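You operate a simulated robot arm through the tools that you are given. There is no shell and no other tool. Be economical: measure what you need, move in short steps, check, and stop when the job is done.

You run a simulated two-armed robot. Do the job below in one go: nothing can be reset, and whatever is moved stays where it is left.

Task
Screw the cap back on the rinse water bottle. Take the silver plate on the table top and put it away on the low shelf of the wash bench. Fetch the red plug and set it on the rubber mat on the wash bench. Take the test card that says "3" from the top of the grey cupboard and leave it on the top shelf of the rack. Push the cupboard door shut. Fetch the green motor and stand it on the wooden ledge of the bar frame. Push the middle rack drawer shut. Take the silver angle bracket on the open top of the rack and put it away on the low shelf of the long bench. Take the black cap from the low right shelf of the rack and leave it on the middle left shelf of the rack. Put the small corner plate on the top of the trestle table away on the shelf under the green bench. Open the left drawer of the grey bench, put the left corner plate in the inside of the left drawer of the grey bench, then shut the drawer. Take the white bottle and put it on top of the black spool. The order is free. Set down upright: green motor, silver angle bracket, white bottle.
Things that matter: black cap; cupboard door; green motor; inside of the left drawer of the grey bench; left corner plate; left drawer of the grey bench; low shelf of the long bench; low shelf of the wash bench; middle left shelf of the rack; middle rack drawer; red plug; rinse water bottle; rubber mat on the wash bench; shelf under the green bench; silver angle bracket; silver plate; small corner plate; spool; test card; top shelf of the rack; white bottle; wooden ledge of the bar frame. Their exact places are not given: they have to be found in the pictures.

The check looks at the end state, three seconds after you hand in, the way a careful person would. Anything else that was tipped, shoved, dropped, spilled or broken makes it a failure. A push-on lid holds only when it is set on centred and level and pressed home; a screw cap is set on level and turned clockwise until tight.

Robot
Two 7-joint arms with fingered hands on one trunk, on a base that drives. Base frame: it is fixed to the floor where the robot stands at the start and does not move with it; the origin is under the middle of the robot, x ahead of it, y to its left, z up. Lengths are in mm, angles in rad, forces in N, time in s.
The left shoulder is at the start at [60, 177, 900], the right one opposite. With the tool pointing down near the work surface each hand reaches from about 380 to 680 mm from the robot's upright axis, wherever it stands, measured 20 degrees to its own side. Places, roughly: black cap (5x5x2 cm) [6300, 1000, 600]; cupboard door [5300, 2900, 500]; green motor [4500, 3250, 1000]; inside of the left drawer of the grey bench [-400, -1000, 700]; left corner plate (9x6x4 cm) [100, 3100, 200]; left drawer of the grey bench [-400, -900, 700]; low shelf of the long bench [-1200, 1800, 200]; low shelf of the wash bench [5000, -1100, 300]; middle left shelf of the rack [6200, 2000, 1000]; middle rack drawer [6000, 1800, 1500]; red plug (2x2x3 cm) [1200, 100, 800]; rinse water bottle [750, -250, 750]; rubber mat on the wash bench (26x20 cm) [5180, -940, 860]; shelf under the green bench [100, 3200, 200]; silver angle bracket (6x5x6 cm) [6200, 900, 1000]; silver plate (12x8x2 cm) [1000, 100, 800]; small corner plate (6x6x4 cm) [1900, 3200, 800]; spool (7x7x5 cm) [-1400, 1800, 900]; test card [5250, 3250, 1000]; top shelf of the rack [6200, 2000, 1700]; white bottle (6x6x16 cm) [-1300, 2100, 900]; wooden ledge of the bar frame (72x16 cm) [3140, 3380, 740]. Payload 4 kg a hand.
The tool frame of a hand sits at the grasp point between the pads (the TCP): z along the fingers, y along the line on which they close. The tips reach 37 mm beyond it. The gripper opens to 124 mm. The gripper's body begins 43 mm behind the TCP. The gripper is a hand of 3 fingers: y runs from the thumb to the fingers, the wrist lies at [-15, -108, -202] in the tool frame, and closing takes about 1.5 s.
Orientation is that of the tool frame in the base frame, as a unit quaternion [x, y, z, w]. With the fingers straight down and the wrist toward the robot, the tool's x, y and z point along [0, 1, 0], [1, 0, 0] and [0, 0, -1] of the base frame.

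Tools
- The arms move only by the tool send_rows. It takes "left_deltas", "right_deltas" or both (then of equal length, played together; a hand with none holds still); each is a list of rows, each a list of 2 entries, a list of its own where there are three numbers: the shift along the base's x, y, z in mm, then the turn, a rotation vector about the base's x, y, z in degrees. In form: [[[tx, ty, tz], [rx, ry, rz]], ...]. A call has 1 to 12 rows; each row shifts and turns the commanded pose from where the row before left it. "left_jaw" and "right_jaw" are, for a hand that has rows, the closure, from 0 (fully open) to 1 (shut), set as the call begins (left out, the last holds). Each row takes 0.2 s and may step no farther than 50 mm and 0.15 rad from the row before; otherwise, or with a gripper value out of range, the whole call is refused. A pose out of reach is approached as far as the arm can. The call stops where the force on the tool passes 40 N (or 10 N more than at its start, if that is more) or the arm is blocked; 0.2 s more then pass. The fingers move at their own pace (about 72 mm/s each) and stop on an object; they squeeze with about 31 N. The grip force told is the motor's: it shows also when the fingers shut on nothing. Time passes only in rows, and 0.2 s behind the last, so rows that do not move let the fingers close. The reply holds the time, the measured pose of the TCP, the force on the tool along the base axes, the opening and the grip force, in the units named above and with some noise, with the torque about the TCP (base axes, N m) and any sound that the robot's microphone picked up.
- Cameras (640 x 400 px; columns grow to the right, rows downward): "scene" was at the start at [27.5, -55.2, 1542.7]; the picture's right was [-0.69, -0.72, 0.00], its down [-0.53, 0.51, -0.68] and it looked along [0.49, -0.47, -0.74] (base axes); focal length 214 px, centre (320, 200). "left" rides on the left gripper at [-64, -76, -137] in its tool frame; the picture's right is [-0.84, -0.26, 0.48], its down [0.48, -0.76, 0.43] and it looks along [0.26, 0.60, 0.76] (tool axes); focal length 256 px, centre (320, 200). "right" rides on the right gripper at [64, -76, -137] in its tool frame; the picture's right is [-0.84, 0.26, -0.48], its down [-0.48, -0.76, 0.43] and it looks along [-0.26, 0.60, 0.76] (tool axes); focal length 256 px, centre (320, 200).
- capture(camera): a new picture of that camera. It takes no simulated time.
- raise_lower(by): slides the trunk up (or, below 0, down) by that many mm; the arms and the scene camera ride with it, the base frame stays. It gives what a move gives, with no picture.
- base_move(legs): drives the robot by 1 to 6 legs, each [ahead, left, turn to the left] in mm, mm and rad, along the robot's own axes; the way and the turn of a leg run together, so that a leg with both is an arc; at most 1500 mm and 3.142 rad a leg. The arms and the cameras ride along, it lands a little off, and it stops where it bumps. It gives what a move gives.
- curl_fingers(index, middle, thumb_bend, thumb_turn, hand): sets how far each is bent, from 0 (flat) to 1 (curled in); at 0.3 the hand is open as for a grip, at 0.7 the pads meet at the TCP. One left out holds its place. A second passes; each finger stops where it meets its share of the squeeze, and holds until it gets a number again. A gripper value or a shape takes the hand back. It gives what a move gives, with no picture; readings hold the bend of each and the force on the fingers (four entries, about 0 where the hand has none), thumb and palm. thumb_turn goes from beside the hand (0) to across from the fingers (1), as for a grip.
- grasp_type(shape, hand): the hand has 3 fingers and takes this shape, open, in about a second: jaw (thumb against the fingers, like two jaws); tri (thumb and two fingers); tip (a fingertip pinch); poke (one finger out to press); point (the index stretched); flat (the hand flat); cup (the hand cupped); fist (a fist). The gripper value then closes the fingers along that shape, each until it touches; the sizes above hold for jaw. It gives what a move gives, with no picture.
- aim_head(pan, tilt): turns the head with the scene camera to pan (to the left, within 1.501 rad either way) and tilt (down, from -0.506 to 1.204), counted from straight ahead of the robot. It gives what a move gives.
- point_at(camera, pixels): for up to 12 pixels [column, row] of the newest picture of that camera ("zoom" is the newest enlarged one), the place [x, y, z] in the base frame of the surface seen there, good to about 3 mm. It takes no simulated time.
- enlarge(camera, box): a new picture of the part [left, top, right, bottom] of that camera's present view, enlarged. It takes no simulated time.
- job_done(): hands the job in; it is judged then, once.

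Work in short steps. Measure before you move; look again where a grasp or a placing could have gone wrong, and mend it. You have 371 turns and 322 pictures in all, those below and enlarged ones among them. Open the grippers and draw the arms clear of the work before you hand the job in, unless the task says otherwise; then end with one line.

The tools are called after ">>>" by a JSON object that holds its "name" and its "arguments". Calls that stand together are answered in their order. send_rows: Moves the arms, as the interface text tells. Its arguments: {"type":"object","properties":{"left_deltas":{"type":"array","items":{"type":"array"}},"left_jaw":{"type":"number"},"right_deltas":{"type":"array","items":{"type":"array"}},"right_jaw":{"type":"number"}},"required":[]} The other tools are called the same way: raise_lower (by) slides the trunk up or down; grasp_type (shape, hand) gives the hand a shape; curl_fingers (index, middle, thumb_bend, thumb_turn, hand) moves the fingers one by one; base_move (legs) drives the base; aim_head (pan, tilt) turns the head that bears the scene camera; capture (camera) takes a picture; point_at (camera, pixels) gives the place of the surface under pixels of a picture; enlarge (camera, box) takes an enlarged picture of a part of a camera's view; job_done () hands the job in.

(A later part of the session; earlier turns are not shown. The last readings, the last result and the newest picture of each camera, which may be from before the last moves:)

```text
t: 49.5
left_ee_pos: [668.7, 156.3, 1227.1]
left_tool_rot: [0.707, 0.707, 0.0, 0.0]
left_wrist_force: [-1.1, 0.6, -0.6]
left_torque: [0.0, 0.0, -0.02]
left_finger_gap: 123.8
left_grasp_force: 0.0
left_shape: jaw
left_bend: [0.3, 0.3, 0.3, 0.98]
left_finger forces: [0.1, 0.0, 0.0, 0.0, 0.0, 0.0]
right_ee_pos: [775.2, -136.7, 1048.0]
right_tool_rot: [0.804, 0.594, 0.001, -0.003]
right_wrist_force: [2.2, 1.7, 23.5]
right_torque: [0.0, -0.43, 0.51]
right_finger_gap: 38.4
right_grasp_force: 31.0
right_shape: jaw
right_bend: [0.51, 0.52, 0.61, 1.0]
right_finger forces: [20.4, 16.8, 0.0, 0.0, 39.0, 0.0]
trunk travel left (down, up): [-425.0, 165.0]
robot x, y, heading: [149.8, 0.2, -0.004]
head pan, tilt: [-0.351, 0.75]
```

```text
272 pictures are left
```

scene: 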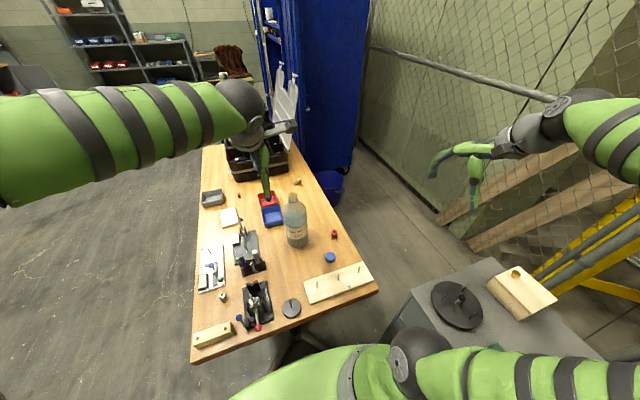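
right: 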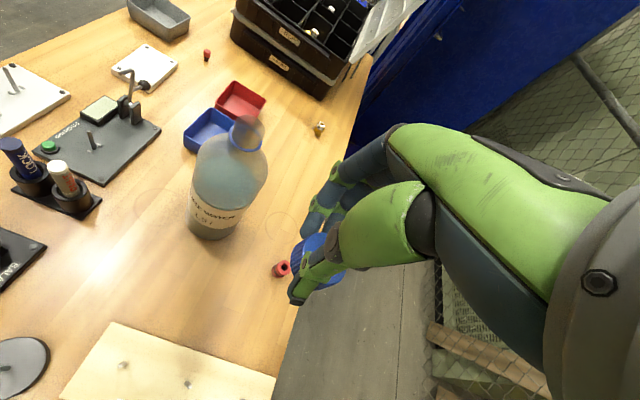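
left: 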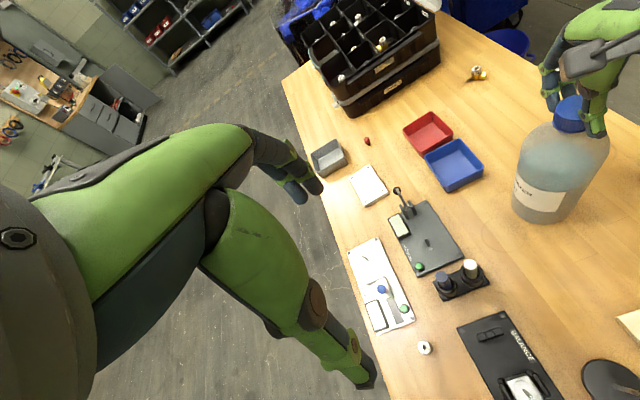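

Torque reached 0.51 Nm with the bottle slipping: the cap is tight. I release and lift straight up.

>>> {"name": "send_rows", "arguments": {"right_deltas": [[[0, 0, 1], [0, 0, 0]], [[0, 0, 0], [0, 0, 0]], [[0, 0, 0], [0, 0, 0]], [[0, 0, 30], [0, 0, 0]], [[0, 0, 40], [0, 0, 0]], [[0, 0, 30], [0, 0, 0]], [[-20, -20, 20], [0, 0, 0]], [[-30, -30, 0], [0, 0, 8.5]], [[-30, -30, 0], [0, 0, 8]]], "right_jaw": 0.4}}

>>> {"name": "aim_head", "arguments": {"pan": 0.2, "tilt": 0.6}}

>>> {"name": "capture", "arguments": {"camera": "scene"}}

```text
t: 51.5
left_ee_pos: [669.7, 155.6, 1225.3]
left_tool_rot: [0.707, 0.707, -0.001, -0.001]
left_wrist_force: [-0.9, -0.8, 0.6]
left_torque: [0.03, 0.0, -0.02]
left_finger_gap: 123.7
left_grasp_force: 0.0
left_shape: jaw
left_bend: [0.3, 0.3, 0.3, 0.98]
left_finger forces: [0.1, 0.0, 0.0, 0.1, 0.0, 0.1]
right_ee_pos: [694.2, -217.0, 1167.5]
right_tool_rot: [0.709, 0.705, -0.001, -0.002]
right_wrist_force: [-0.7, 0.1, 0.3]
right_torque: [-0.01, 0.0, -0.04]
right_finger_gap: 73.9
right_grasp_force: 0.1
right_shape: jaw
right_bend: [0.38, 0.42, 0.53, 0.99]
right_finger forces: [0.1, 0.1, 0.0, 0.1, 0.1, 0.0]
trunk travel left (down, up): [-425.0, 165.0]
robot x, y, heading: [147.1, -2.4, -0.0]
head pan, tilt: [-0.351, 0.75]
```

```text
t: 52.4
left_ee_pos: [671.1, 155.3, 1225.6]
left_tool_rot: [0.708, 0.706, 0.0, 0.0]
left_wrist_force: [-0.1, -0.3, 0.9]
left_torque: [0.02, 0.01, 0.01]
left_finger_gap: 123.8
left_grasp_force: 0.0
left_shape: jaw
left_bend: [0.3, 0.3, 0.3, 0.98]
left_finger forces: [0.1, 0.0, 0.0, 0.0, 0.2, 0.1]
right_ee_pos: [693.5, -216.4, 1167.2]
right_tool_rot: [0.71, 0.704, -0.002, -0.004]
right_wrist_force: [0.2, -0.4, -1.1]
right_torque: [0.01, -0.02, -0.01]
right_finger_gap: 74.1
right_grasp_force: 0.2
right_shape: jaw
right_bend: [0.38, 0.42, 0.53, 0.99]
right_finger forces: [0.1, 0.0, 0.1, 0.1, 0.0, 0.0]
trunk travel left (down, up): [-425.0, 165.0]
robot x, y, heading: [154.8, -0.2, -0.001]
head pan, tilt: [0.201, 0.6]
```

```text
271 pictures are left
```

scene: 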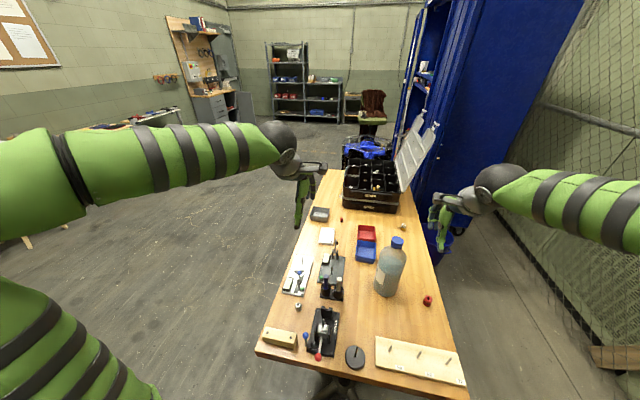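

I look left to check the floor before driving around the table's left side.

>>> {"name": "aim_head", "arguments": {"pan": 1.3, "tilt": 0.5}}

>>> {"name": "capture", "arguments": {"camera": "scene"}}

```text
t: 53.8
left_ee_pos: [670.9, 155.2, 1225.3]
left_tool_rot: [0.708, 0.706, -0.001, 0.0]
left_wrist_force: [-0.4, -0.2, -0.5]
left_torque: [0.01, -0.02, 0.02]
left_finger_gap: 123.4
left_grasp_force: 0.1
left_shape: jaw
left_bend: [0.3, 0.3, 0.3, 0.98]
left_finger forces: [0.0, 0.1, 0.0, 0.0, 0.0, 0.0]
right_ee_pos: [694.2, -215.4, 1168.3]
right_tool_rot: [0.711, 0.704, -0.001, -0.004]
right_wrist_force: [-0.2, 0.2, -1.3]
right_torque: [0.03, -0.03, -0.02]
right_finger_gap: 74.3
right_grasp_force: 0.0
right_shape: jaw
right_bend: [0.38, 0.42, 0.53, 0.99]
right_finger forces: [0.1, 0.0, 0.0, 0.1, 0.1, 0.0]
trunk travel left (down, up): [-425.0, 165.0]
robot x, y, heading: [148.2, 2.7, 0.003]
head pan, tilt: [1.3, 0.499]
```

```text
270 pictures are left
```

scene: 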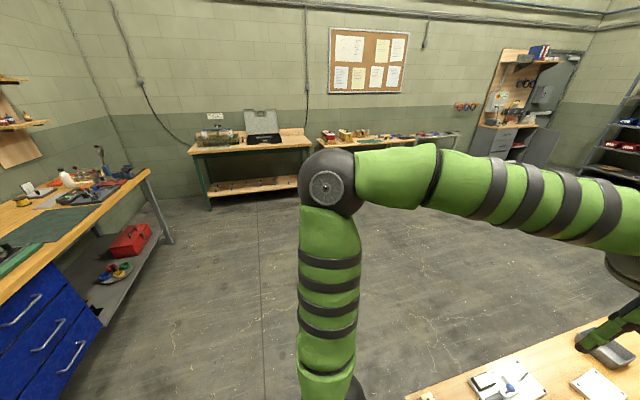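

The floor is clear. I compact the arms, then back off, drive round to the left side of the table and turn to face it.

>>> {"name": "send_rows", "arguments": {"left_deltas": [[[-30, 20, 0], [0, 0, 0]], [[-30, 20, 0], [0, 0, 0]], [[-20, 20, 0], [0, 0, 0]]], "right_deltas": [[[-30, -10, 20], [0, 0, 0]], [[-30, -10, 20], [0, 0, 0]], [[-30, -10, 15], [0, 0, 0]]]}}

>>> {"name": "base_move", "arguments": {"legs": [[-150, 0, 0], [0, 600, 0], [1080, 0, 0], [0, 0, -1.571]]}}

>>> {"name": "aim_head", "arguments": {"pan": 0, "tilt": 0.85}}

>>> {"name": "capture", "arguments": {"camera": "scene"}}

```text
t: 54.5
left_ee_pos: [588.5, 214.9, 1224.8]
left_tool_rot: [0.708, 0.706, 0.0, -0.001]
left_wrist_force: [-0.5, -0.9, -0.6]
left_torque: [0.0, -0.02, 0.01]
left_finger_gap: 123.5
left_grasp_force: 0.0
left_shape: jaw
left_bend: [0.3, 0.3, 0.3, 0.98]
left_finger forces: [0.0, 0.1, 0.0, 0.1, 0.0, 0.0]
right_ee_pos: [604.8, -247.7, 1224.5]
right_tool_rot: [0.711, 0.703, -0.001, -0.003]
right_wrist_force: [0.4, -0.5, 0.3]
right_torque: [-0.04, -0.02, -0.01]
right_finger_gap: 74.4
right_grasp_force: 0.1
right_shape: jaw
right_bend: [0.38, 0.42, 0.53, 0.99]
right_finger forces: [0.1, 0.0, 0.0, 0.1, 0.0, 0.0]
trunk travel left (down, up): [-425.0, 165.0]
robot x, y, heading: [151.2, -2.3, 0.001]
head pan, tilt: [1.3, 0.499]
```

```text
t: 67.9
left_ee_pos: [1302.9, 145.0, 1224.8]
left_tool_rot: [1.0, -0.002, 0.0, 0.0]
left_wrist_force: [-0.6, 0.1, -1.1]
left_torque: [-0.02, -0.01, 0.0]
left_finger_gap: 123.9
left_grasp_force: 0.0
left_shape: jaw
left_bend: [0.3, 0.3, 0.3, 0.98]
left_finger forces: [0.0, 0.0, 0.0, 0.0, 0.0, 0.0]
right_ee_pos: [841.5, 131.6, 1223.5]
right_tool_rot: [1.0, -0.008, 0.001, -0.003]
right_wrist_force: [-0.1, 0.0, 0.7]
right_torque: [-0.03, 0.04, 0.0]
right_finger_gap: 74.0
right_grasp_force: 0.0
right_shape: jaw
right_bend: [0.38, 0.42, 0.53, 0.99]
right_finger forces: [0.0, 0.0, 0.1, 0.0, 0.0, 0.1]
trunk travel left (down, up): [-425.0, 165.0]
robot x, y, heading: [1087.8, 585.3, -1.572]
head pan, tilt: [1.3, 0.499]
```

```text
t: 69.3
left_ee_pos: [1302.7, 145.4, 1225.2]
left_tool_rot: [1.0, -0.003, 0.0, 0.0]
left_wrist_force: [0.3, -0.9, 0.4]
left_torque: [0.02, -0.02, 0.02]
left_finger_gap: 123.6
left_grasp_force: 0.0
left_shape: jaw
left_bend: [0.3, 0.3, 0.3, 0.98]
left_finger forces: [0.1, 0.0, 0.0, 0.0, 0.0, 0.0]
right_ee_pos: [840.3, 131.3, 1222.7]
right_tool_rot: [1.0, -0.007, 0.002, -0.004]
right_wrist_force: [1.1, 0.0, -0.1]
right_torque: [-0.02, 0.01, 0.0]
right_finger_gap: 74.2
right_grasp_force: 0.1
right_shape: jaw
right_bend: [0.38, 0.42, 0.53, 0.99]
right_finger forces: [0.1, 0.1, 0.1, 0.0, 0.0, 0.0]
trunk travel left (down, up): [-425.0, 165.0]
robot x, y, heading: [1090.2, 585.4, -1.578]
head pan, tilt: [0.0, 0.85]
```

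```text
269 pictures are left
```

scene: 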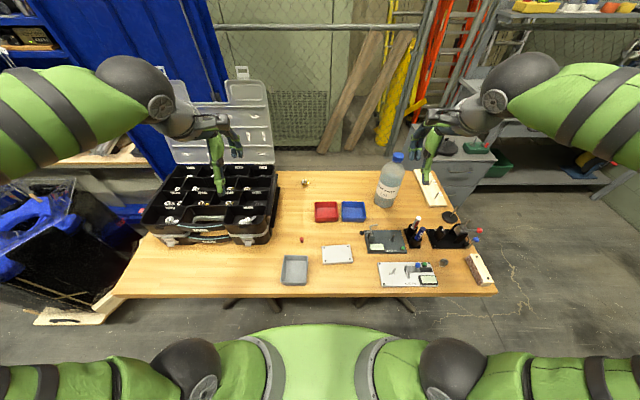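

Well placed. I zoom in on plug (302,239) and plate (337,253).

>>> {"name": "enlarge", "arguments": {"camera": "scene", "box": [270, 225, 370, 290]}}

>>> {"name": "point_at", "arguments": {"camera": "zoom", "pixels": [[205, 93], [205, 102], [330, 145], [545, 130], [560, 225], [355, 245], [445, 185], [445, 250], [90, 210], [240, 210], [90, 330], [210, 330]]}}

```text
6.15 times, centred on (320, 258) of scene
```

zoom: 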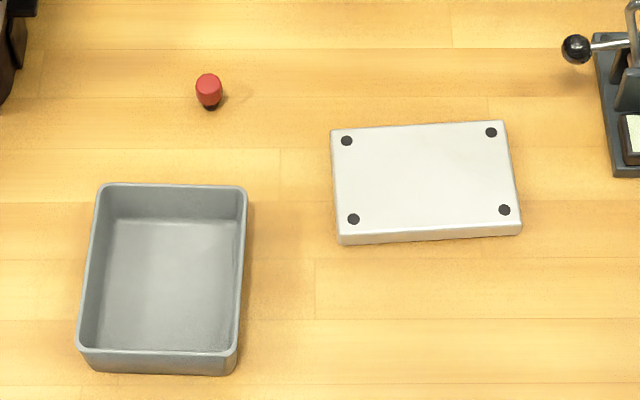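

```text
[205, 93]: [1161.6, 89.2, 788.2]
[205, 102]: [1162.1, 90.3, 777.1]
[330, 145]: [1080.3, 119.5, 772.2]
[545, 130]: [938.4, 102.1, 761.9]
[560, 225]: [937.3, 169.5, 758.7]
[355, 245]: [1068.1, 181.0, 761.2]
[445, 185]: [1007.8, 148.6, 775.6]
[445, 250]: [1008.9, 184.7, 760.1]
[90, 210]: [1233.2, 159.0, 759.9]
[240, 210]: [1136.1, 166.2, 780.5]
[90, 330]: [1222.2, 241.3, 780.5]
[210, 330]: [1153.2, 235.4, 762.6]
```

>>> {"name": "point_at", "arguments": {"camera": "zoom", "pixels": [[420, 130], [425, 232], [335, 190], [510, 175], [208, 78], [197, 88], [220, 88], [208, 98]]}}

>>> {"name": "point_at", "arguments": {"camera": "scene", "pixels": [[276, 170], [270, 230], [268, 205], [245, 233], [200, 130]]}}

```text
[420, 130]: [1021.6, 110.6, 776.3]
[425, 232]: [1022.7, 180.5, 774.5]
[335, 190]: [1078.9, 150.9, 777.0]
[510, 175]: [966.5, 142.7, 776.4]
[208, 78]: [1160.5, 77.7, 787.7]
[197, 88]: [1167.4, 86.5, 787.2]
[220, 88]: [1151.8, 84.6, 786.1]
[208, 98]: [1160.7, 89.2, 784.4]
```

```text
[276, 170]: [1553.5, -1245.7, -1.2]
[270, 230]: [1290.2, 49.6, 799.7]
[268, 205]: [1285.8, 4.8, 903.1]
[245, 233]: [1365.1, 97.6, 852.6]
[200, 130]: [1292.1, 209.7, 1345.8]
```

Plate centre ≈ (1022,146), top 776, rotated ~4°. I bring the fully opened right hand above it, aligned, to z≈930.

>>> {"name": "send_rows", "arguments": {"right_deltas": [[[35, 3, -30], [0, 0, 4]], [[35, 3, -30], [0, 0, 0]], [[35, 3, -30], [0, 0, 0]], [[35, 3, -30], [0, 0, 0]], [[35, 3, -30], [0, 0, 0]], [[7, 0, -45], [0, 0, 0]], [[0, 0, -45], [0, 0, 0]], [[0, 0, -45], [0, 0, 0]], [[0, 0, 0], [0, 0, 0]]], "right_jaw": 0}}

>>> {"name": "capture", "arguments": {"camera": "right"}}

>>> {"name": "enlarge", "arguments": {"camera": "scene", "box": [270, 180, 430, 290]}}

```text
t: 71.3
left_ee_pos: [1302.8, 145.3, 1225.4]
left_tool_rot: [1.0, -0.003, -0.001, 0.0]
left_wrist_force: [-0.1, 0.7, -0.5]
left_torque: [0.0, 0.02, -0.03]
left_finger_gap: 123.8
left_grasp_force: 0.1
left_shape: jaw
left_bend: [0.3, 0.3, 0.3, 0.98]
left_finger forces: [0.0, 0.0, 0.0, 0.0, 0.0, 0.1]
right_ee_pos: [1022.6, 147.2, 934.5]
right_tool_rot: [1.0, 0.029, 0.001, -0.003]
right_wrist_force: [0.1, 0.6, 0.0]
right_torque: [0.02, -0.03, -0.02]
right_finger_gap: 123.7
right_grasp_force: 0.1
right_shape: jaw
right_bend: [0.3, 0.3, 0.3, 0.98]
right_finger forces: [0.0, 0.0, 0.0, 0.0, 0.0, 0.0]
trunk travel left (down, up): [-425.0, 165.0]
robot x, y, heading: [1089.7, 587.7, -1.572]
head pan, tilt: [0.0, 0.85]
```

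```text
267 pictures are left
```

right: 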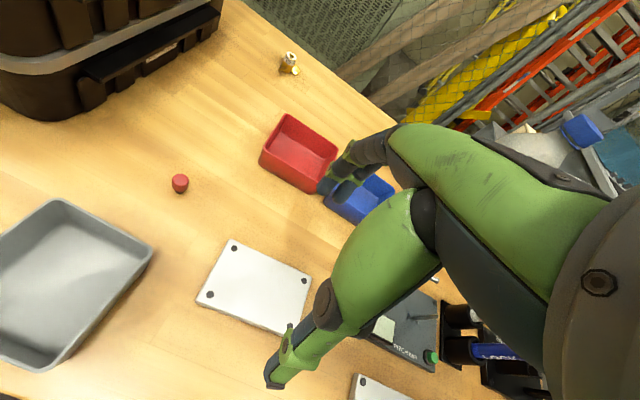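

```text
3.64 times, centred on (350, 235) of scene
```

zoom: 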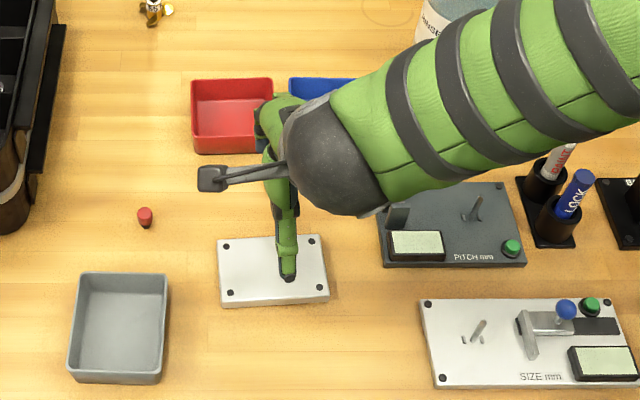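

>>> {"name": "point_at", "arguments": {"camera": "scene", "pixels": [[325, 222], [352, 221], [337, 254], [325, 248]]}}

>>> {"name": "point_at", "arguments": {"camera": "right", "pixels": [[232, 241], [311, 275], [198, 300], [280, 333], [180, 183], [255, 285]]}}

```text
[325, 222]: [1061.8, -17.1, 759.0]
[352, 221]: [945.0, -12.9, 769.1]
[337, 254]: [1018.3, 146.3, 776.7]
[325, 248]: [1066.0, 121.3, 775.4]
```

```text
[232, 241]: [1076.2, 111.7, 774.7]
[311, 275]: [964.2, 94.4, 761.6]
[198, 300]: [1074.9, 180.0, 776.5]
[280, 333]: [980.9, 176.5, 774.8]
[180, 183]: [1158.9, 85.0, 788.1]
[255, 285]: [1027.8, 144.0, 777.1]
```

Clear. I descend to z≈799 and close on the plate.

>>> {"name": "send_rows", "arguments": {"right_deltas": [[[0, -2, -45], [0, 0, 0]], [[0, 0, -45], [0, 0, 0]], [[0, 0, -30], [0, 0, 0]], [[0, 0, -14], [0, 0, 0]], [[0, 0, 0], [0, 0, 0]]]}}

>>> {"name": "send_rows", "arguments": {"right_deltas": [[[0, 0, 0], [0, 0, 0]], [[0, 0, 0], [0, 0, 0]], [[0, 0, 0], [0, 0, 0]], [[0, 0, 0], [0, 0, 0]], [[0, 0, 0], [0, 0, 0]], [[0, 0, 0], [0, 0, 0]], [[0, 0, 0], [0, 0, 0]]], "right_jaw": 1}}

>>> {"name": "capture", "arguments": {"camera": "right"}}

```text
t: 72.5
left_ee_pos: [1303.4, 144.9, 1225.3]
left_tool_rot: [1.0, -0.003, 0.0, 0.0]
left_wrist_force: [0.6, -0.2, -0.5]
left_torque: [0.0, 0.01, 0.02]
left_finger_gap: 123.6
left_grasp_force: 0.0
left_shape: jaw
left_bend: [0.3, 0.3, 0.3, 0.98]
left_finger forces: [0.0, 0.0, 0.1, 0.0, 0.0, 0.0]
right_ee_pos: [1023.6, 145.9, 803.1]
right_tool_rot: [1.0, 0.028, 0.002, -0.003]
right_wrist_force: [0.1, 0.3, 0.0]
right_torque: [0.01, 0.02, 0.0]
right_finger_gap: 123.6
right_grasp_force: 0.0
right_shape: jaw
right_bend: [0.3, 0.3, 0.3, 0.98]
right_finger forces: [0.1, 0.1, 0.0, 0.0, 0.0, 0.0]
trunk travel left (down, up): [-425.0, 165.0]
robot x, y, heading: [1085.0, 587.7, -1.576]
head pan, tilt: [0.0, 0.85]
```

```text
t: 74.1
left_ee_pos: [1303.3, 145.2, 1224.2]
left_tool_rot: [1.0, -0.003, 0.0, 0.0]
left_wrist_force: [-0.5, 0.5, -0.1]
left_torque: [-0.02, 0.01, 0.01]
left_finger_gap: 123.6
left_grasp_force: 0.1
left_shape: jaw
left_bend: [0.3, 0.3, 0.3, 0.98]
left_finger forces: [0.0, 0.0, 0.1, 0.0, 0.0, 0.0]
right_ee_pos: [1023.0, 144.8, 802.5]
right_tool_rot: [1.0, 0.028, 0.002, -0.004]
right_wrist_force: [0.3, -2.7, 8.5]
right_torque: [0.4, 0.0, -0.01]
right_finger_gap: 70.9
right_grasp_force: 30.4
right_shape: jaw
right_bend: [0.39, 0.42, 0.54, 0.99]
right_finger forces: [18.6, 10.5, 0.0, 0.1, 28.5, 0.1]
trunk travel left (down, up): [-425.0, 165.0]
robot x, y, heading: [1089.2, 586.5, -1.575]
head pan, tilt: [0.0, 0.85]
```

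```text
265 pictures are left
```

right: 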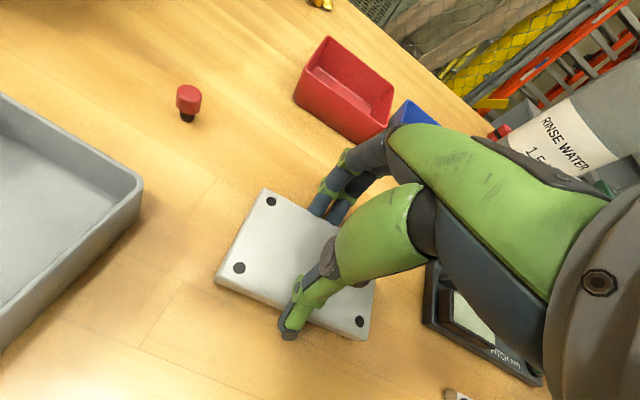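

Plate gripped at 71 mm with 30 N. Lift and check.

>>> {"name": "send_rows", "arguments": {"right_deltas": [[[0, 0, 15], [0, 0, 0]], [[0, 0, 30], [0, 0, 0]], [[0, 0, 40], [0, 0, 0]], [[0, 0, 40], [0, 0, 0]], [[0, 0, 40], [0, 0, 0]], [[0, 0, 40], [0, 0, 0]], [[0, 0, 40], [0, 0, 0]]]}}

>>> {"name": "capture", "arguments": {"camera": "right"}}

```text
t: 75.7
left_ee_pos: [1302.4, 145.8, 1224.7]
left_tool_rot: [1.0, -0.002, 0.001, 0.001]
left_wrist_force: [0.3, -0.6, 0.1]
left_torque: [-0.05, 0.01, 0.02]
left_finger_gap: 123.8
left_grasp_force: 0.1
left_shape: jaw
left_bend: [0.3, 0.3, 0.3, 0.98]
left_finger forces: [0.0, 0.0, 0.0, 0.0, 0.1, 0.1]
right_ee_pos: [1022.4, 145.3, 1049.1]
right_tool_rot: [1.0, 0.029, 0.002, -0.003]
right_wrist_force: [-0.5, 0.0, -0.5]
right_torque: [-0.02, 0.0, -0.02]
right_finger_gap: 33.9
right_grasp_force: 31.1
right_shape: jaw
right_bend: [0.52, 0.49, 0.79, 1.0]
right_finger forces: [0.1, 0.0, 0.0, 0.1, 0.0, 0.0]
trunk travel left (down, up): [-425.0, 165.0]
robot x, y, heading: [1089.4, 583.5, -1.577]
head pan, tilt: [0.0, 0.85]
```

```text
264 pictures are left
```

right: 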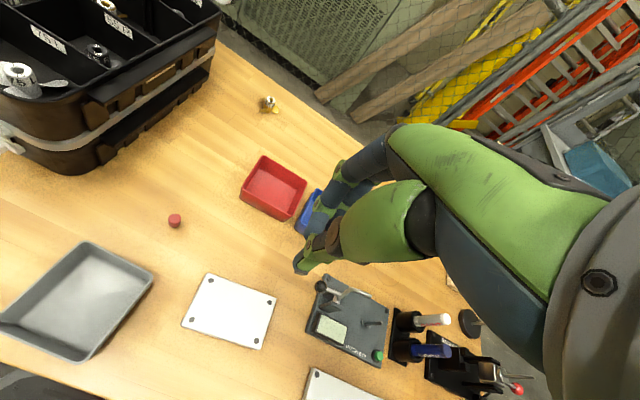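

The plate slipped out: the fingertips were too high. I re-measure the plate, and pre-shape the fingers to ~90 mm so I can go lower.

>>> {"name": "point_at", "arguments": {"camera": "right", "pixels": [[210, 275], [275, 298], [183, 323], [257, 348], [230, 310], [241, 285], [222, 337]]}}

>>> {"name": "send_rows", "arguments": {"right_deltas": [[[0, 0, -45], [0, 0, 0]], [[0, 0, -45], [0, 0, 0]], [[0, 0, -45], [0, 0, 0]], [[0, 0, -40], [0, 0, 0]], [[0, 0, 0], [0, 0, 0]]], "right_jaw": 0.25}}

>>> {"name": "capture", "arguments": {"camera": "right"}}

```text
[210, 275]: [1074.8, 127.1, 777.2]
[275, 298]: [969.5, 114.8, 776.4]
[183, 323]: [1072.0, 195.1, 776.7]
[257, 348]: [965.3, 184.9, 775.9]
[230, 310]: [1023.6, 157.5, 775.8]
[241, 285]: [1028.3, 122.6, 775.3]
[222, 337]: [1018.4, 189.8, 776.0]
```

```text
t: 76.9
left_ee_pos: [1302.5, 145.7, 1225.3]
left_tool_rot: [1.0, -0.002, -0.001, 0.0]
left_wrist_force: [-0.2, -0.1, 0.3]
left_torque: [-0.02, 0.01, -0.01]
left_finger_gap: 123.9
left_grasp_force: 0.0
left_shape: jaw
left_bend: [0.3, 0.3, 0.3, 0.98]
left_finger forces: [0.0, 0.0, 0.0, 0.0, 0.0, 0.0]
right_ee_pos: [1021.2, 146.0, 874.1]
right_tool_rot: [1.0, 0.028, 0.002, -0.004]
right_wrist_force: [-0.6, 0.1, -0.4]
right_torque: [0.03, 0.04, 0.02]
right_finger_gap: 92.8
right_grasp_force: 0.1
right_shape: jaw
right_bend: [0.34, 0.37, 0.44, 0.99]
right_finger forces: [0.0, 0.1, 0.1, 0.0, 0.1, 0.0]
trunk travel left (down, up): [-425.0, 165.0]
robot x, y, heading: [1089.1, 586.9, -1.572]
head pan, tilt: [0.0, 0.85]
```

```text
263 pictures are left
```

right: 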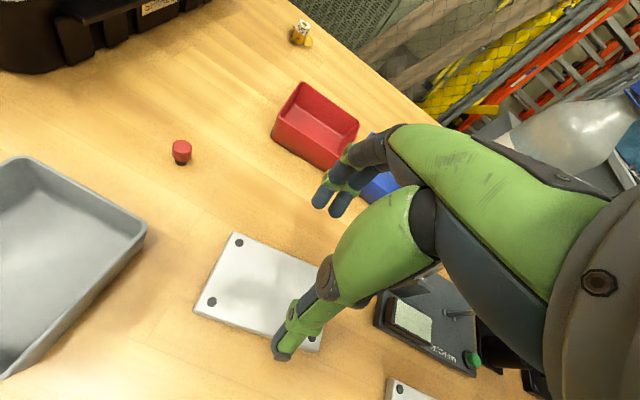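

Plate centre now (1021.5,156), rotated ~6°. I check the fingertip positions at this pre-shape.

>>> {"name": "point_at", "arguments": {"camera": "right", "pixels": [[318, 206], [335, 215], [281, 357], [276, 350], [290, 330], [345, 195]]}}

```text
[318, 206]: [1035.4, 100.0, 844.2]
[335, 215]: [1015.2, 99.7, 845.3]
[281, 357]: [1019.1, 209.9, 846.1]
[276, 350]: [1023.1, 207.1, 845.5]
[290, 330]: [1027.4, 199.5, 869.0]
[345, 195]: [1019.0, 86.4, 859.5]
```

I shift to y≈159, rotate 2° more and lower until the tips nearly touch the table (TCP ≈796), then close.

>>> {"name": "send_rows", "arguments": {"right_deltas": [[[0, 7, -10], [0, 0, 2]], [[0, 6, -25], [0, 0, 0]], [[0, 0, -25], [0, 0, 0]], [[0, 0, -13], [0, 0, 0]], [[0, 0, -3], [0, 0, 0]], [[0, 0, -3], [0, 0, 0]]]}}

>>> {"name": "enlarge", "arguments": {"camera": "right", "box": [200, 150, 420, 370]}}

```text
t: 78.3
left_ee_pos: [1303.1, 146.4, 1226.4]
left_tool_rot: [1.0, -0.003, -0.001, 0.001]
left_wrist_force: [-0.5, 0.0, 0.9]
left_torque: [0.01, 0.03, 0.0]
left_finger_gap: 123.7
left_grasp_force: 0.0
left_shape: jaw
left_bend: [0.3, 0.3, 0.3, 0.98]
left_finger forces: [0.1, 0.1, 0.0, 0.1, 0.0, 0.0]
right_ee_pos: [1023.8, 156.5, 797.3]
right_tool_rot: [0.999, 0.047, 0.002, 0.001]
right_wrist_force: [-1.3, 0.8, 26.7]
right_torque: [-1.09, -0.16, -0.09]
right_finger_gap: 91.8
right_grasp_force: 0.1
right_shape: jaw
right_bend: [0.33, 0.36, 0.43, 0.99]
right_finger forces: [15.6, 8.3, 0.0, 0.0, 2.9, 0.0]
trunk travel left (down, up): [-425.0, 165.0]
robot x, y, heading: [1088.3, 585.8, -1.576]
head pan, tilt: [0.0, 0.85]
```

```text
1.82 times, centred on (310, 260) of right
```

zoom: 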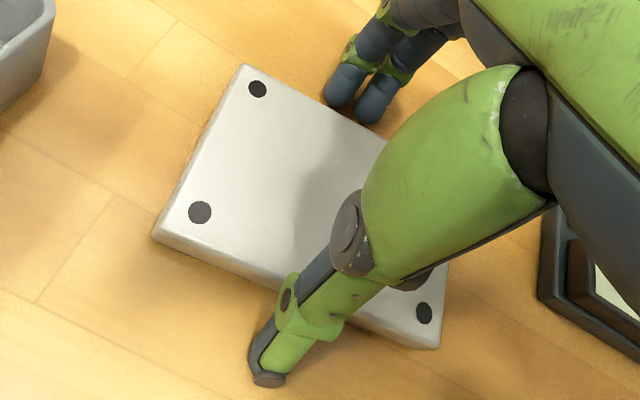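

Tips touch the table (27 N). I raise 2 mm and close.

>>> {"name": "send_rows", "arguments": {"right_deltas": [[[0, 0, 3], [0, 0, 0]], [[0, 0, 0], [0, 0, 0]]]}}

>>> {"name": "send_rows", "arguments": {"right_deltas": [[[0, 0, 0], [0, 0, 0]], [[0, 0, 0], [0, 0, 0]], [[0, 0, 0], [0, 0, 0]], [[0, 0, 0], [0, 0, 0]], [[0, 0, 0], [0, 0, 0]], [[0, 0, 0], [0, 0, 0]]], "right_jaw": 1}}

>>> {"name": "enlarge", "arguments": {"camera": "right", "box": [200, 150, 420, 370]}}

```text
t: 78.9
left_ee_pos: [1303.8, 145.0, 1225.1]
left_tool_rot: [1.0, -0.002, 0.0, 0.0]
left_wrist_force: [-0.8, -0.4, 0.1]
left_torque: [0.0, 0.03, -0.01]
left_finger_gap: 123.7
left_grasp_force: 0.0
left_shape: jaw
left_bend: [0.3, 0.3, 0.3, 0.98]
left_finger forces: [0.0, 0.0, 0.0, 0.0, 0.0, 0.1]
right_ee_pos: [1023.1, 157.7, 797.5]
right_tool_rot: [0.999, 0.045, 0.002, -0.003]
right_wrist_force: [0.1, -1.3, 12.3]
right_torque: [-0.62, -0.05, -0.03]
right_finger_gap: 92.8
right_grasp_force: 0.0
right_shape: jaw
right_bend: [0.33, 0.36, 0.44, 0.99]
right_finger forces: [6.6, 4.9, 0.0, 0.1, 0.9, 0.0]
trunk travel left (down, up): [-425.0, 165.0]
robot x, y, heading: [1090.8, 584.3, -1.576]
head pan, tilt: [0.0, 0.85]
```

```text
t: 80.3
left_ee_pos: [1302.8, 145.7, 1224.7]
left_tool_rot: [1.0, -0.003, 0.0, 0.0]
left_wrist_force: [-0.2, -0.4, -0.2]
left_torque: [0.0, 0.0, 0.01]
left_finger_gap: 123.8
left_grasp_force: 0.3
left_shape: jaw
left_bend: [0.3, 0.3, 0.3, 0.98]
left_finger forces: [0.1, 0.0, 0.0, 0.0, 0.1, 0.0]
right_ee_pos: [1023.4, 158.1, 798.3]
right_tool_rot: [0.999, 0.045, 0.002, -0.003]
right_wrist_force: [0.0, 0.5, 14.2]
right_torque: [0.12, -0.06, -0.07]
right_finger_gap: 77.6
right_grasp_force: 31.2
right_shape: jaw
right_bend: [0.37, 0.4, 0.52, 0.99]
right_finger forces: [20.3, 10.8, 0.0, 0.1, 31.5, 0.1]
trunk travel left (down, up): [-425.0, 165.0]
robot x, y, heading: [1091.2, 585.9, -1.574]
head pan, tilt: [0.0, 0.85]
```

```text
1.82 times, centred on (310, 260) of right
```

zoom: 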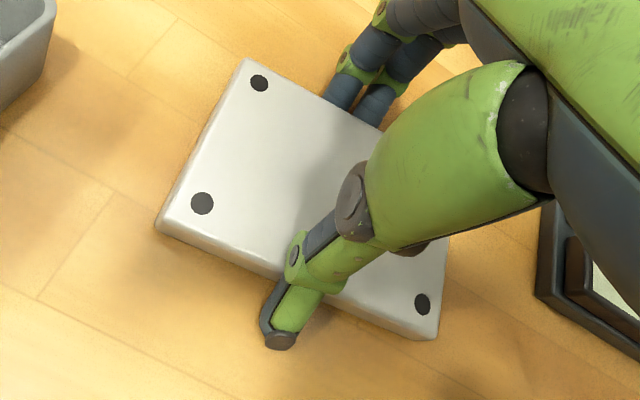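

Gap is now 78 (full plate width). I lift gently and check.

>>> {"name": "send_rows", "arguments": {"right_deltas": [[[0, 0, 5], [0, 0, 0]], [[0, 0, 5], [0, 0, 0]], [[0, 0, 10], [0, 0, 0]], [[0, 0, 15], [0, 0, 0]], [[0, 0, 0], [0, 0, 0]]]}}

>>> {"name": "enlarge", "arguments": {"camera": "right", "box": [200, 150, 420, 370]}}

```text
t: 81.5
left_ee_pos: [1303.7, 145.1, 1223.7]
left_tool_rot: [1.0, -0.003, -0.001, 0.0]
left_wrist_force: [-0.5, 0.1, 0.2]
left_torque: [0.0, 0.0, -0.02]
left_finger_gap: 123.7
left_grasp_force: 0.1
left_shape: jaw
left_bend: [0.3, 0.3, 0.3, 0.98]
left_finger forces: [0.0, 0.1, 0.0, 0.1, 0.0, 0.1]
right_ee_pos: [1020.7, 158.0, 831.9]
right_tool_rot: [0.999, 0.046, 0.001, -0.004]
right_wrist_force: [0.5, 0.1, -3.7]
right_torque: [0.01, 0.0, 0.01]
right_finger_gap: 77.2
right_grasp_force: 31.4
right_shape: jaw
right_bend: [0.37, 0.4, 0.53, 0.99]
right_finger forces: [19.2, 10.2, 0.0, 0.0, 25.1, 0.1]
trunk travel left (down, up): [-425.0, 165.0]
robot x, y, heading: [1090.1, 586.3, -1.574]
head pan, tilt: [0.0, 0.85]
```

```text
1.82 times, centred on (310, 260) of right
```

zoom: 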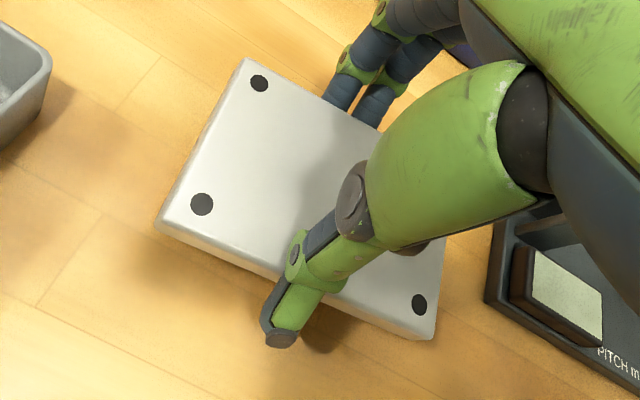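

Plate held (3.7 N). I raise the right hand to ~1030 and outward, and bring the left hand over the plug with fingers pre-closed.

>>> {"name": "send_rows", "arguments": {"right_deltas": [[[0, 0, 35], [0, 0, 0]], [[0, 0, 40], [0, 0, 0]], [[0, 0, 40], [0, 0, 0]], [[-20, 0, 40], [0, 0, 0]], [[-40, 0, 20], [0, 0, 0]], [[-40, 0, 20], [0, 0, 0]], [[-40, 0, 0], [0, 0, 0]], [[0, 0, 0], [0, 0, 0]]], "left_deltas": [[[-28, -11, -30], [0, 0, 0]], [[-29, -12, -30], [0, 0, 0]], [[-29, -12, -30], [0, 0, 0]], [[-29, -12, -30], [0, 0, 0]], [[-28, -12, -30], [0, 0, 0]], [[0, 0, -45], [0, 0, 0]], [[0, 0, -45], [0, 0, 0]], [[0, 0, -45], [0, 0, 0]]], "left_jaw": 0.5}}

>>> {"name": "capture", "arguments": {"camera": "left"}}

```text
t: 83.3
left_ee_pos: [1162.9, 85.5, 938.2]
left_tool_rot: [1.0, -0.002, 0.0, -0.001]
left_wrist_force: [-0.5, -0.6, 0.7]
left_torque: [0.0, 0.01, 0.0]
left_finger_gap: 62.3
left_grasp_force: 0.0
left_shape: jaw
left_bend: [0.42, 0.46, 0.56, 1.0]
left_finger forces: [0.0, 0.0, 0.0, 0.0, 0.0, 0.0]
right_ee_pos: [881.3, 156.5, 1027.7]
right_tool_rot: [0.999, 0.046, 0.002, -0.004]
right_wrist_force: [-0.5, 0.0, -3.2]
right_torque: [0.04, -0.03, 0.0]
right_finger_gap: 76.8
right_grasp_force: 31.0
right_shape: jaw
right_bend: [0.37, 0.41, 0.53, 1.0]
right_finger forces: [19.0, 10.2, 0.0, 0.0, 24.8, 0.0]
trunk travel left (down, up): [-425.0, 165.0]
robot x, y, heading: [1088.8, 583.2, -1.576]
head pan, tilt: [0.0, 0.85]
```

```text
259 pictures are left
```

left: 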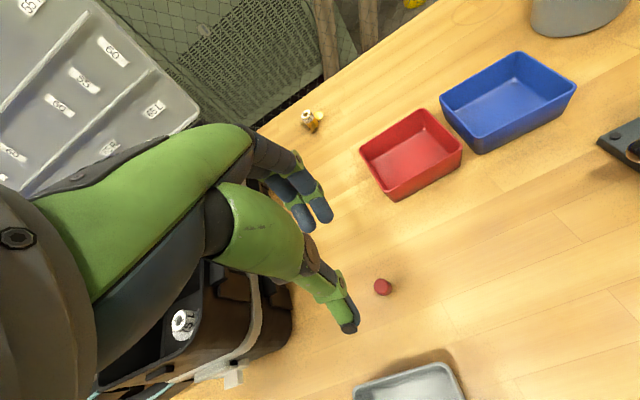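

>>> {"name": "enlarge", "arguments": {"camera": "left", "box": [350, 255, 420, 315]}}

>>> {"name": "point_at", "arguments": {"camera": "left", "pixels": [[381, 283], [377, 283], [386, 283], [382, 279], [382, 294], [305, 227], [323, 218], [348, 328]]}}

```text
6.67 times, centred on (385, 285) of left
```

zoom: 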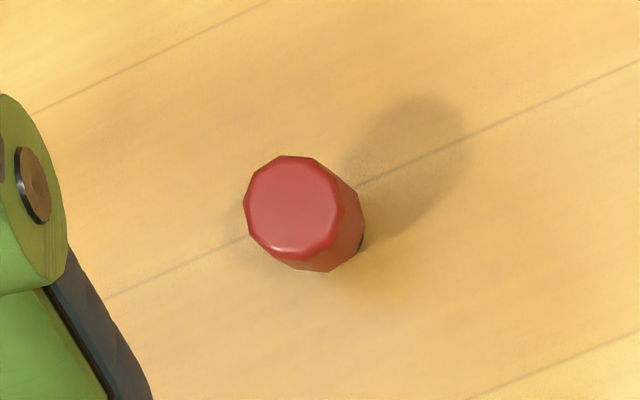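

```text
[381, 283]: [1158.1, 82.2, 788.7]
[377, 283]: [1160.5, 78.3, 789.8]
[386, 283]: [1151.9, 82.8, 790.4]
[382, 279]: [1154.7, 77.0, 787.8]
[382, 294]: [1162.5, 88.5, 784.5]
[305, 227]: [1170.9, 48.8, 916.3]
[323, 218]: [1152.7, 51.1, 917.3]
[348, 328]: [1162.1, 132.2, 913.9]
```

Plug at (1158,83). I shift -4 mm in x, descend to z≈805, and close.

>>> {"name": "send_rows", "arguments": {"left_deltas": [[[-4, 0, -40], [0, 0, 0]], [[0, 0, -40], [0, 0, 0]], [[0, 0, -30], [0, 0, 0]], [[0, 0, -23], [0, 0, 0]], [[0, 0, 0], [0, 0, 0]]]}}

>>> {"name": "send_rows", "arguments": {"left_deltas": [[[0, 0, 0], [0, 0, 0]], [[0, 0, 0], [0, 0, 0]], [[0, 0, 0], [0, 0, 0]], [[0, 0, 0], [0, 0, 0]], [[0, 0, 0], [0, 0, 0]]], "left_jaw": 1}}

>>> {"name": "send_rows", "arguments": {"left_deltas": [[[0, 0, 20], [0, 0, 0]], [[0, 0, 40], [0, 0, 0]], [[0, 0, 40], [0, 0, 0]], [[0, 0, 40], [0, 0, 0]], [[0, 0, 40], [0, 0, 0]]]}}

>>> {"name": "enlarge", "arguments": {"camera": "left", "box": [240, 180, 440, 360]}}

```text
t: 84.5
left_ee_pos: [1156.1, 86.0, 805.7]
left_tool_rot: [1.0, -0.003, 0.0, 0.0]
left_wrist_force: [0.6, -0.8, -0.2]
left_torque: [-0.02, 0.02, 0.0]
left_finger_gap: 62.1
left_grasp_force: 0.0
left_shape: jaw
left_bend: [0.42, 0.46, 0.56, 1.0]
left_finger forces: [0.1, 0.0, 0.0, 0.0, 0.0, 0.1]
right_ee_pos: [880.3, 157.6, 1026.4]
right_tool_rot: [0.999, 0.045, 0.001, -0.004]
right_wrist_force: [0.6, 0.1, -3.9]
right_torque: [0.01, 0.0, -0.03]
right_finger_gap: 76.8
right_grasp_force: 31.2
right_shape: jaw
right_bend: [0.37, 0.41, 0.53, 1.0]
right_finger forces: [19.0, 10.1, 0.1, 0.0, 24.7, 0.0]
trunk travel left (down, up): [-425.0, 165.0]
robot x, y, heading: [1090.9, 583.6, -1.579]
head pan, tilt: [0.0, 0.85]
```

```text
t: 85.7
left_ee_pos: [1156.9, 87.0, 807.2]
left_tool_rot: [1.0, -0.002, 0.0, 0.0]
left_wrist_force: [-0.9, -0.8, 0.9]
left_torque: [0.03, -0.05, 0.02]
left_finger_gap: 3.5
left_grasp_force: 30.7
left_shape: jaw
left_bend: [0.7, 0.64, 0.69, 1.0]
left_finger forces: [0.0, 17.1, 0.0, 0.0, 31.5, 0.0]
right_ee_pos: [881.6, 156.8, 1027.6]
right_tool_rot: [0.999, 0.046, 0.002, -0.004]
right_wrist_force: [-0.5, -0.8, -3.5]
right_torque: [0.0, -0.02, -0.03]
right_finger_gap: 76.8
right_grasp_force: 30.9
right_shape: jaw
right_bend: [0.37, 0.41, 0.53, 1.0]
right_finger forces: [19.0, 10.1, 0.0, 0.0, 24.7, 0.0]
trunk travel left (down, up): [-425.0, 165.0]
robot x, y, heading: [1089.7, 585.2, -1.578]
head pan, tilt: [0.0, 0.85]
```

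```text
t: 86.9
left_ee_pos: [1157.8, 90.2, 985.3]
left_tool_rot: [1.0, -0.003, -0.001, 0.0]
left_wrist_force: [-0.3, -0.1, -0.3]
left_torque: [0.01, 0.01, 0.03]
left_finger_gap: 3.2
left_grasp_force: 31.0
left_shape: jaw
left_bend: [0.7, 0.64, 0.69, 1.0]
left_finger forces: [0.0, 17.1, 0.0, 0.1, 30.8, 0.0]
right_ee_pos: [881.6, 157.6, 1026.8]
right_tool_rot: [0.999, 0.045, 0.002, -0.004]
right_wrist_force: [-0.3, -0.3, -3.2]
right_torque: [-0.01, -0.02, -0.01]
right_finger_gap: 76.8
right_grasp_force: 31.5
right_shape: jaw
right_bend: [0.37, 0.41, 0.53, 1.0]
right_finger forces: [18.9, 10.0, 0.0, 0.1, 24.6, 0.1]
trunk travel left (down, up): [-425.0, 165.0]
robot x, y, heading: [1089.9, 584.3, -1.571]
head pan, tilt: [0.0, 0.85]
```

```text
2.22 times, centred on (340, 270) of left
```

zoom: 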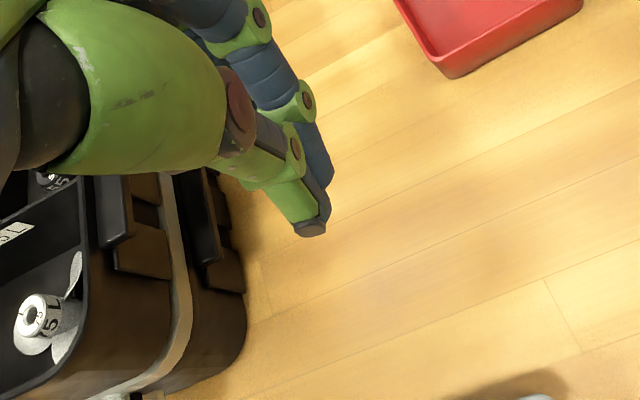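

The readings are ambiguous; I look with the scene camera for the plug.

>>> {"name": "enlarge", "arguments": {"camera": "scene", "box": [220, 170, 380, 280]}}

>>> {"name": "capture", "arguments": {"camera": "left"}}

```text
3.64 times, centred on (300, 225) of scene
```

zoom: 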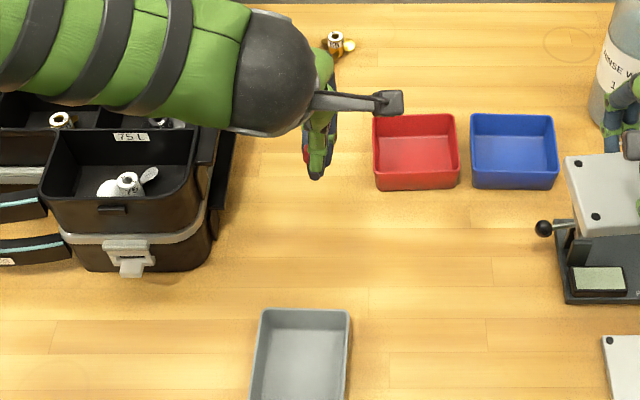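

```text
255 pictures are left
```

left: 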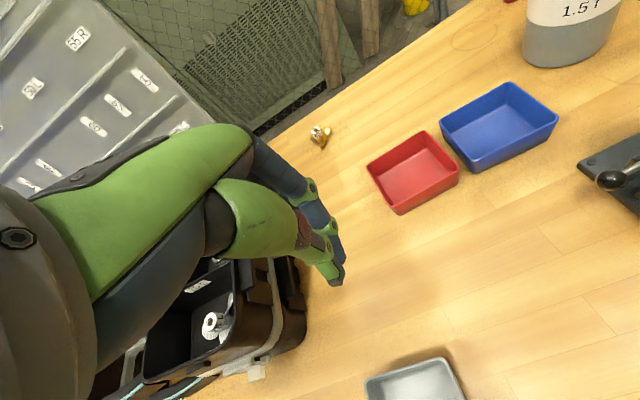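

A hint of red at (307,155) in the scene zoom suggests the plug is in the fingers. I zoom in.

>>> {"name": "enlarge", "arguments": {"camera": "scene", "box": [285, 185, 325, 225]}}

```text
10.00 times, centred on (305, 205) of scene
```

zoom: 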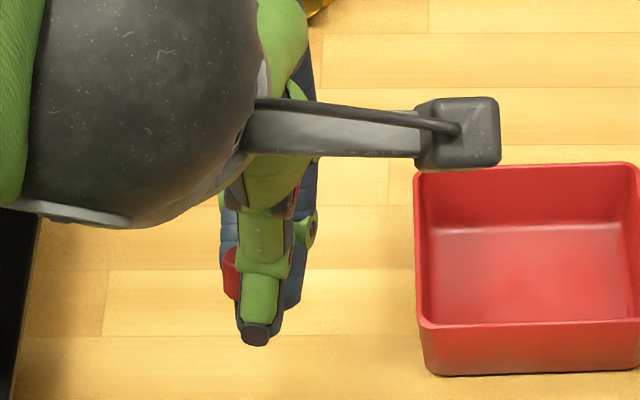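

The plug is held between thumb and one finger. I back away from the table, turn to face +x, and look ahead.

>>> {"name": "base_move", "arguments": {"legs": [[-350, 0, 0], [0, 0, 1.571]]}}

>>> {"name": "aim_head", "arguments": {"pan": -0.2, "tilt": 0.35}}

>>> {"name": "capture", "arguments": {"camera": "scene"}}

```text
t: 93.0
left_ee_pos: [1587.5, 999.5, 983.4]
left_tool_rot: [0.712, 0.703, -0.001, -0.001]
left_wrist_force: [0.2, 0.7, 0.7]
left_torque: [0.01, 0.01, -0.02]
left_finger_gap: 3.0
left_grasp_force: 31.6
left_shape: jaw
left_bend: [0.7, 0.64, 0.69, 1.0]
left_finger forces: [0.0, 16.6, 0.0, 0.0, 30.4, 0.0]
right_ee_pos: [1517.8, 722.7, 1027.4]
right_tool_rot: [0.676, 0.737, -0.001, -0.003]
right_wrist_force: [-0.1, 0.7, -3.6]
right_torque: [-0.03, 0.02, -0.02]
right_finger_gap: 76.5
right_grasp_force: 31.1
right_shape: jaw
right_bend: [0.37, 0.41, 0.53, 1.0]
right_finger forces: [18.8, 9.8, 0.0, 0.1, 24.3, 0.1]
trunk travel left (down, up): [-425.0, 165.0]
robot x, y, heading: [1091.5, 935.9, -0.016]
head pan, tilt: [0.0, 0.85]
```

```text
t: 93.9
left_ee_pos: [1588.0, 999.1, 984.4]
left_tool_rot: [0.711, 0.703, 0.0, 0.0]
left_wrist_force: [-0.1, -0.6, -0.9]
left_torque: [0.04, -0.01, 0.02]
left_finger_gap: 3.2
left_grasp_force: 30.7
left_shape: jaw
left_bend: [0.7, 0.64, 0.69, 1.0]
left_finger forces: [0.0, 16.6, 0.0, 0.0, 30.5, 0.0]
right_ee_pos: [1518.8, 722.5, 1027.0]
right_tool_rot: [0.676, 0.737, -0.001, -0.003]
right_wrist_force: [-0.9, -0.3, -3.4]
right_torque: [0.0, 0.06, 0.0]
right_finger_gap: 76.2
right_grasp_force: 31.4
right_shape: jaw
right_bend: [0.37, 0.41, 0.53, 1.0]
right_finger forces: [18.7, 9.8, 0.1, 0.0, 24.4, 0.0]
trunk travel left (down, up): [-425.0, 165.0]
robot x, y, heading: [1090.2, 934.2, -0.011]
head pan, tilt: [-0.201, 0.351]
```

```text
253 pictures are left
```

scene: 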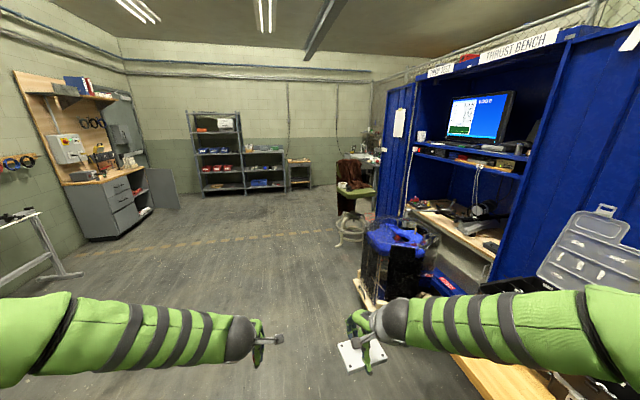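

>>> {"name": "point_at", "arguments": {"camera": "scene", "pixels": [[345, 240], [360, 285], [340, 205], [300, 185], [376, 155], [375, 215], [255, 195], [180, 210], [365, 175], [400, 225], [225, 195], [290, 165]]}}

>>> {"name": "enlarge", "arguments": {"camera": "scene", "box": [280, 110, 440, 260]}}

```text
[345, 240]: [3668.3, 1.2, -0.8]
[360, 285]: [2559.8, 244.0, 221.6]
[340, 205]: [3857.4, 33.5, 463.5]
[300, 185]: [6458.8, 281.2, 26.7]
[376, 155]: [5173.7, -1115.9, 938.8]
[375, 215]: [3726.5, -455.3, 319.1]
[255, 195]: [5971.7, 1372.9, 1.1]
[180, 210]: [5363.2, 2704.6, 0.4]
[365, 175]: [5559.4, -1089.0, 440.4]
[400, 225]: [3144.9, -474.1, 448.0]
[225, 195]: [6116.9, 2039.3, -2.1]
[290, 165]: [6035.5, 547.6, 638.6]
```

```text
2.67 times, centred on (360, 185) of scene
```

zoom: 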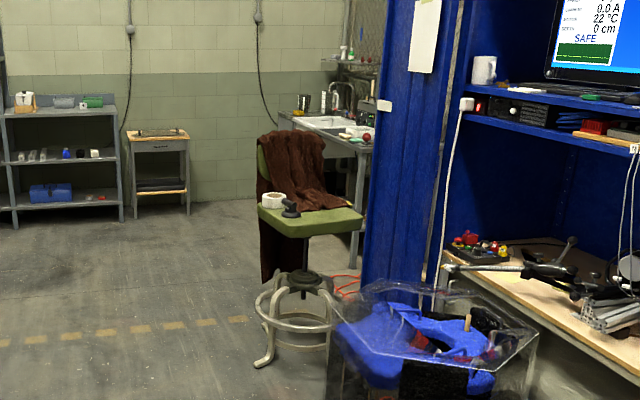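

Path along y≈900 is clear. I drive 3400 mm ahead in legs, then look right towards the wash bench.

>>> {"name": "base_move", "arguments": {"legs": [[1300, 0, 0.01], [1300, 0, 0], [900, 0, 0], [0, 0, -1.0]]}}

>>> {"name": "aim_head", "arguments": {"pan": -0.3, "tilt": 0.45}}

>>> {"name": "capture", "arguments": {"camera": "scene"}}

```text
t: 113.3
left_ee_pos: [4909.4, 569.5, 984.7]
left_tool_rot: [0.956, 0.295, 0.001, 0.0]
left_wrist_force: [-0.5, 0.2, -0.1]
left_torque: [0.01, 0.0, -0.02]
left_finger_gap: 3.3
left_grasp_force: 31.1
left_shape: jaw
left_bend: [0.7, 0.64, 0.69, 1.0]
left_finger forces: [0.0, 16.3, 0.0, 0.1, 30.0, 0.0]
right_ee_pos: [4643.5, 470.0, 1027.7]
right_tool_rot: [0.94, 0.34, 0.001, -0.004]
right_wrist_force: [-0.6, 0.3, -3.9]
right_torque: [0.01, 0.02, 0.0]
right_finger_gap: 76.1
right_grasp_force: 31.2
right_shape: jaw
right_bend: [0.37, 0.41, 0.53, 1.0]
right_finger forces: [18.7, 9.7, 0.0, 0.0, 24.2, 0.0]
trunk travel left (down, up): [-425.0, 165.0]
robot x, y, heading: [4574.8, 938.5, -0.97]
head pan, tilt: [-0.201, 0.351]
```

```text
t: 114.0
left_ee_pos: [4910.6, 570.3, 984.5]
left_tool_rot: [0.956, 0.295, 0.0, 0.0]
left_wrist_force: [0.5, 0.4, 0.9]
left_torque: [-0.03, 0.01, 0.02]
left_finger_gap: 3.0
left_grasp_force: 30.9
left_shape: jaw
left_bend: [0.7, 0.64, 0.69, 1.0]
left_finger forces: [0.0, 16.4, 0.0, 0.1, 30.1, 0.0]
right_ee_pos: [4643.5, 468.9, 1027.6]
right_tool_rot: [0.94, 0.34, 0.001, -0.005]
right_wrist_force: [0.6, -0.1, -3.8]
right_torque: [0.04, 0.0, 0.0]
right_finger_gap: 75.9
right_grasp_force: 31.0
right_shape: jaw
right_bend: [0.37, 0.41, 0.53, 1.0]
right_finger forces: [18.7, 9.7, 0.0, 0.1, 24.2, 0.0]
trunk travel left (down, up): [-425.0, 165.0]
robot x, y, heading: [4574.4, 943.8, -0.975]
head pan, tilt: [-0.3, 0.45]
```

```text
251 pictures are left
```

scene: 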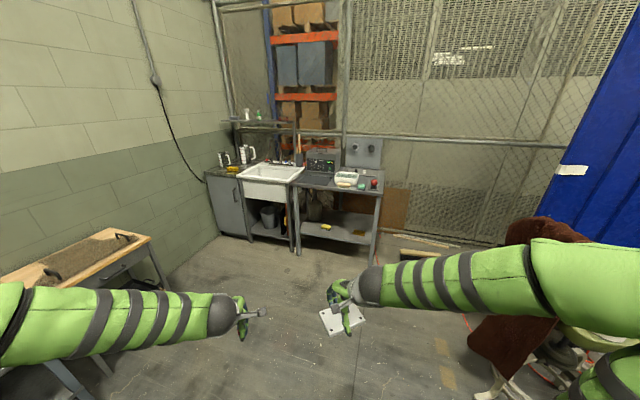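

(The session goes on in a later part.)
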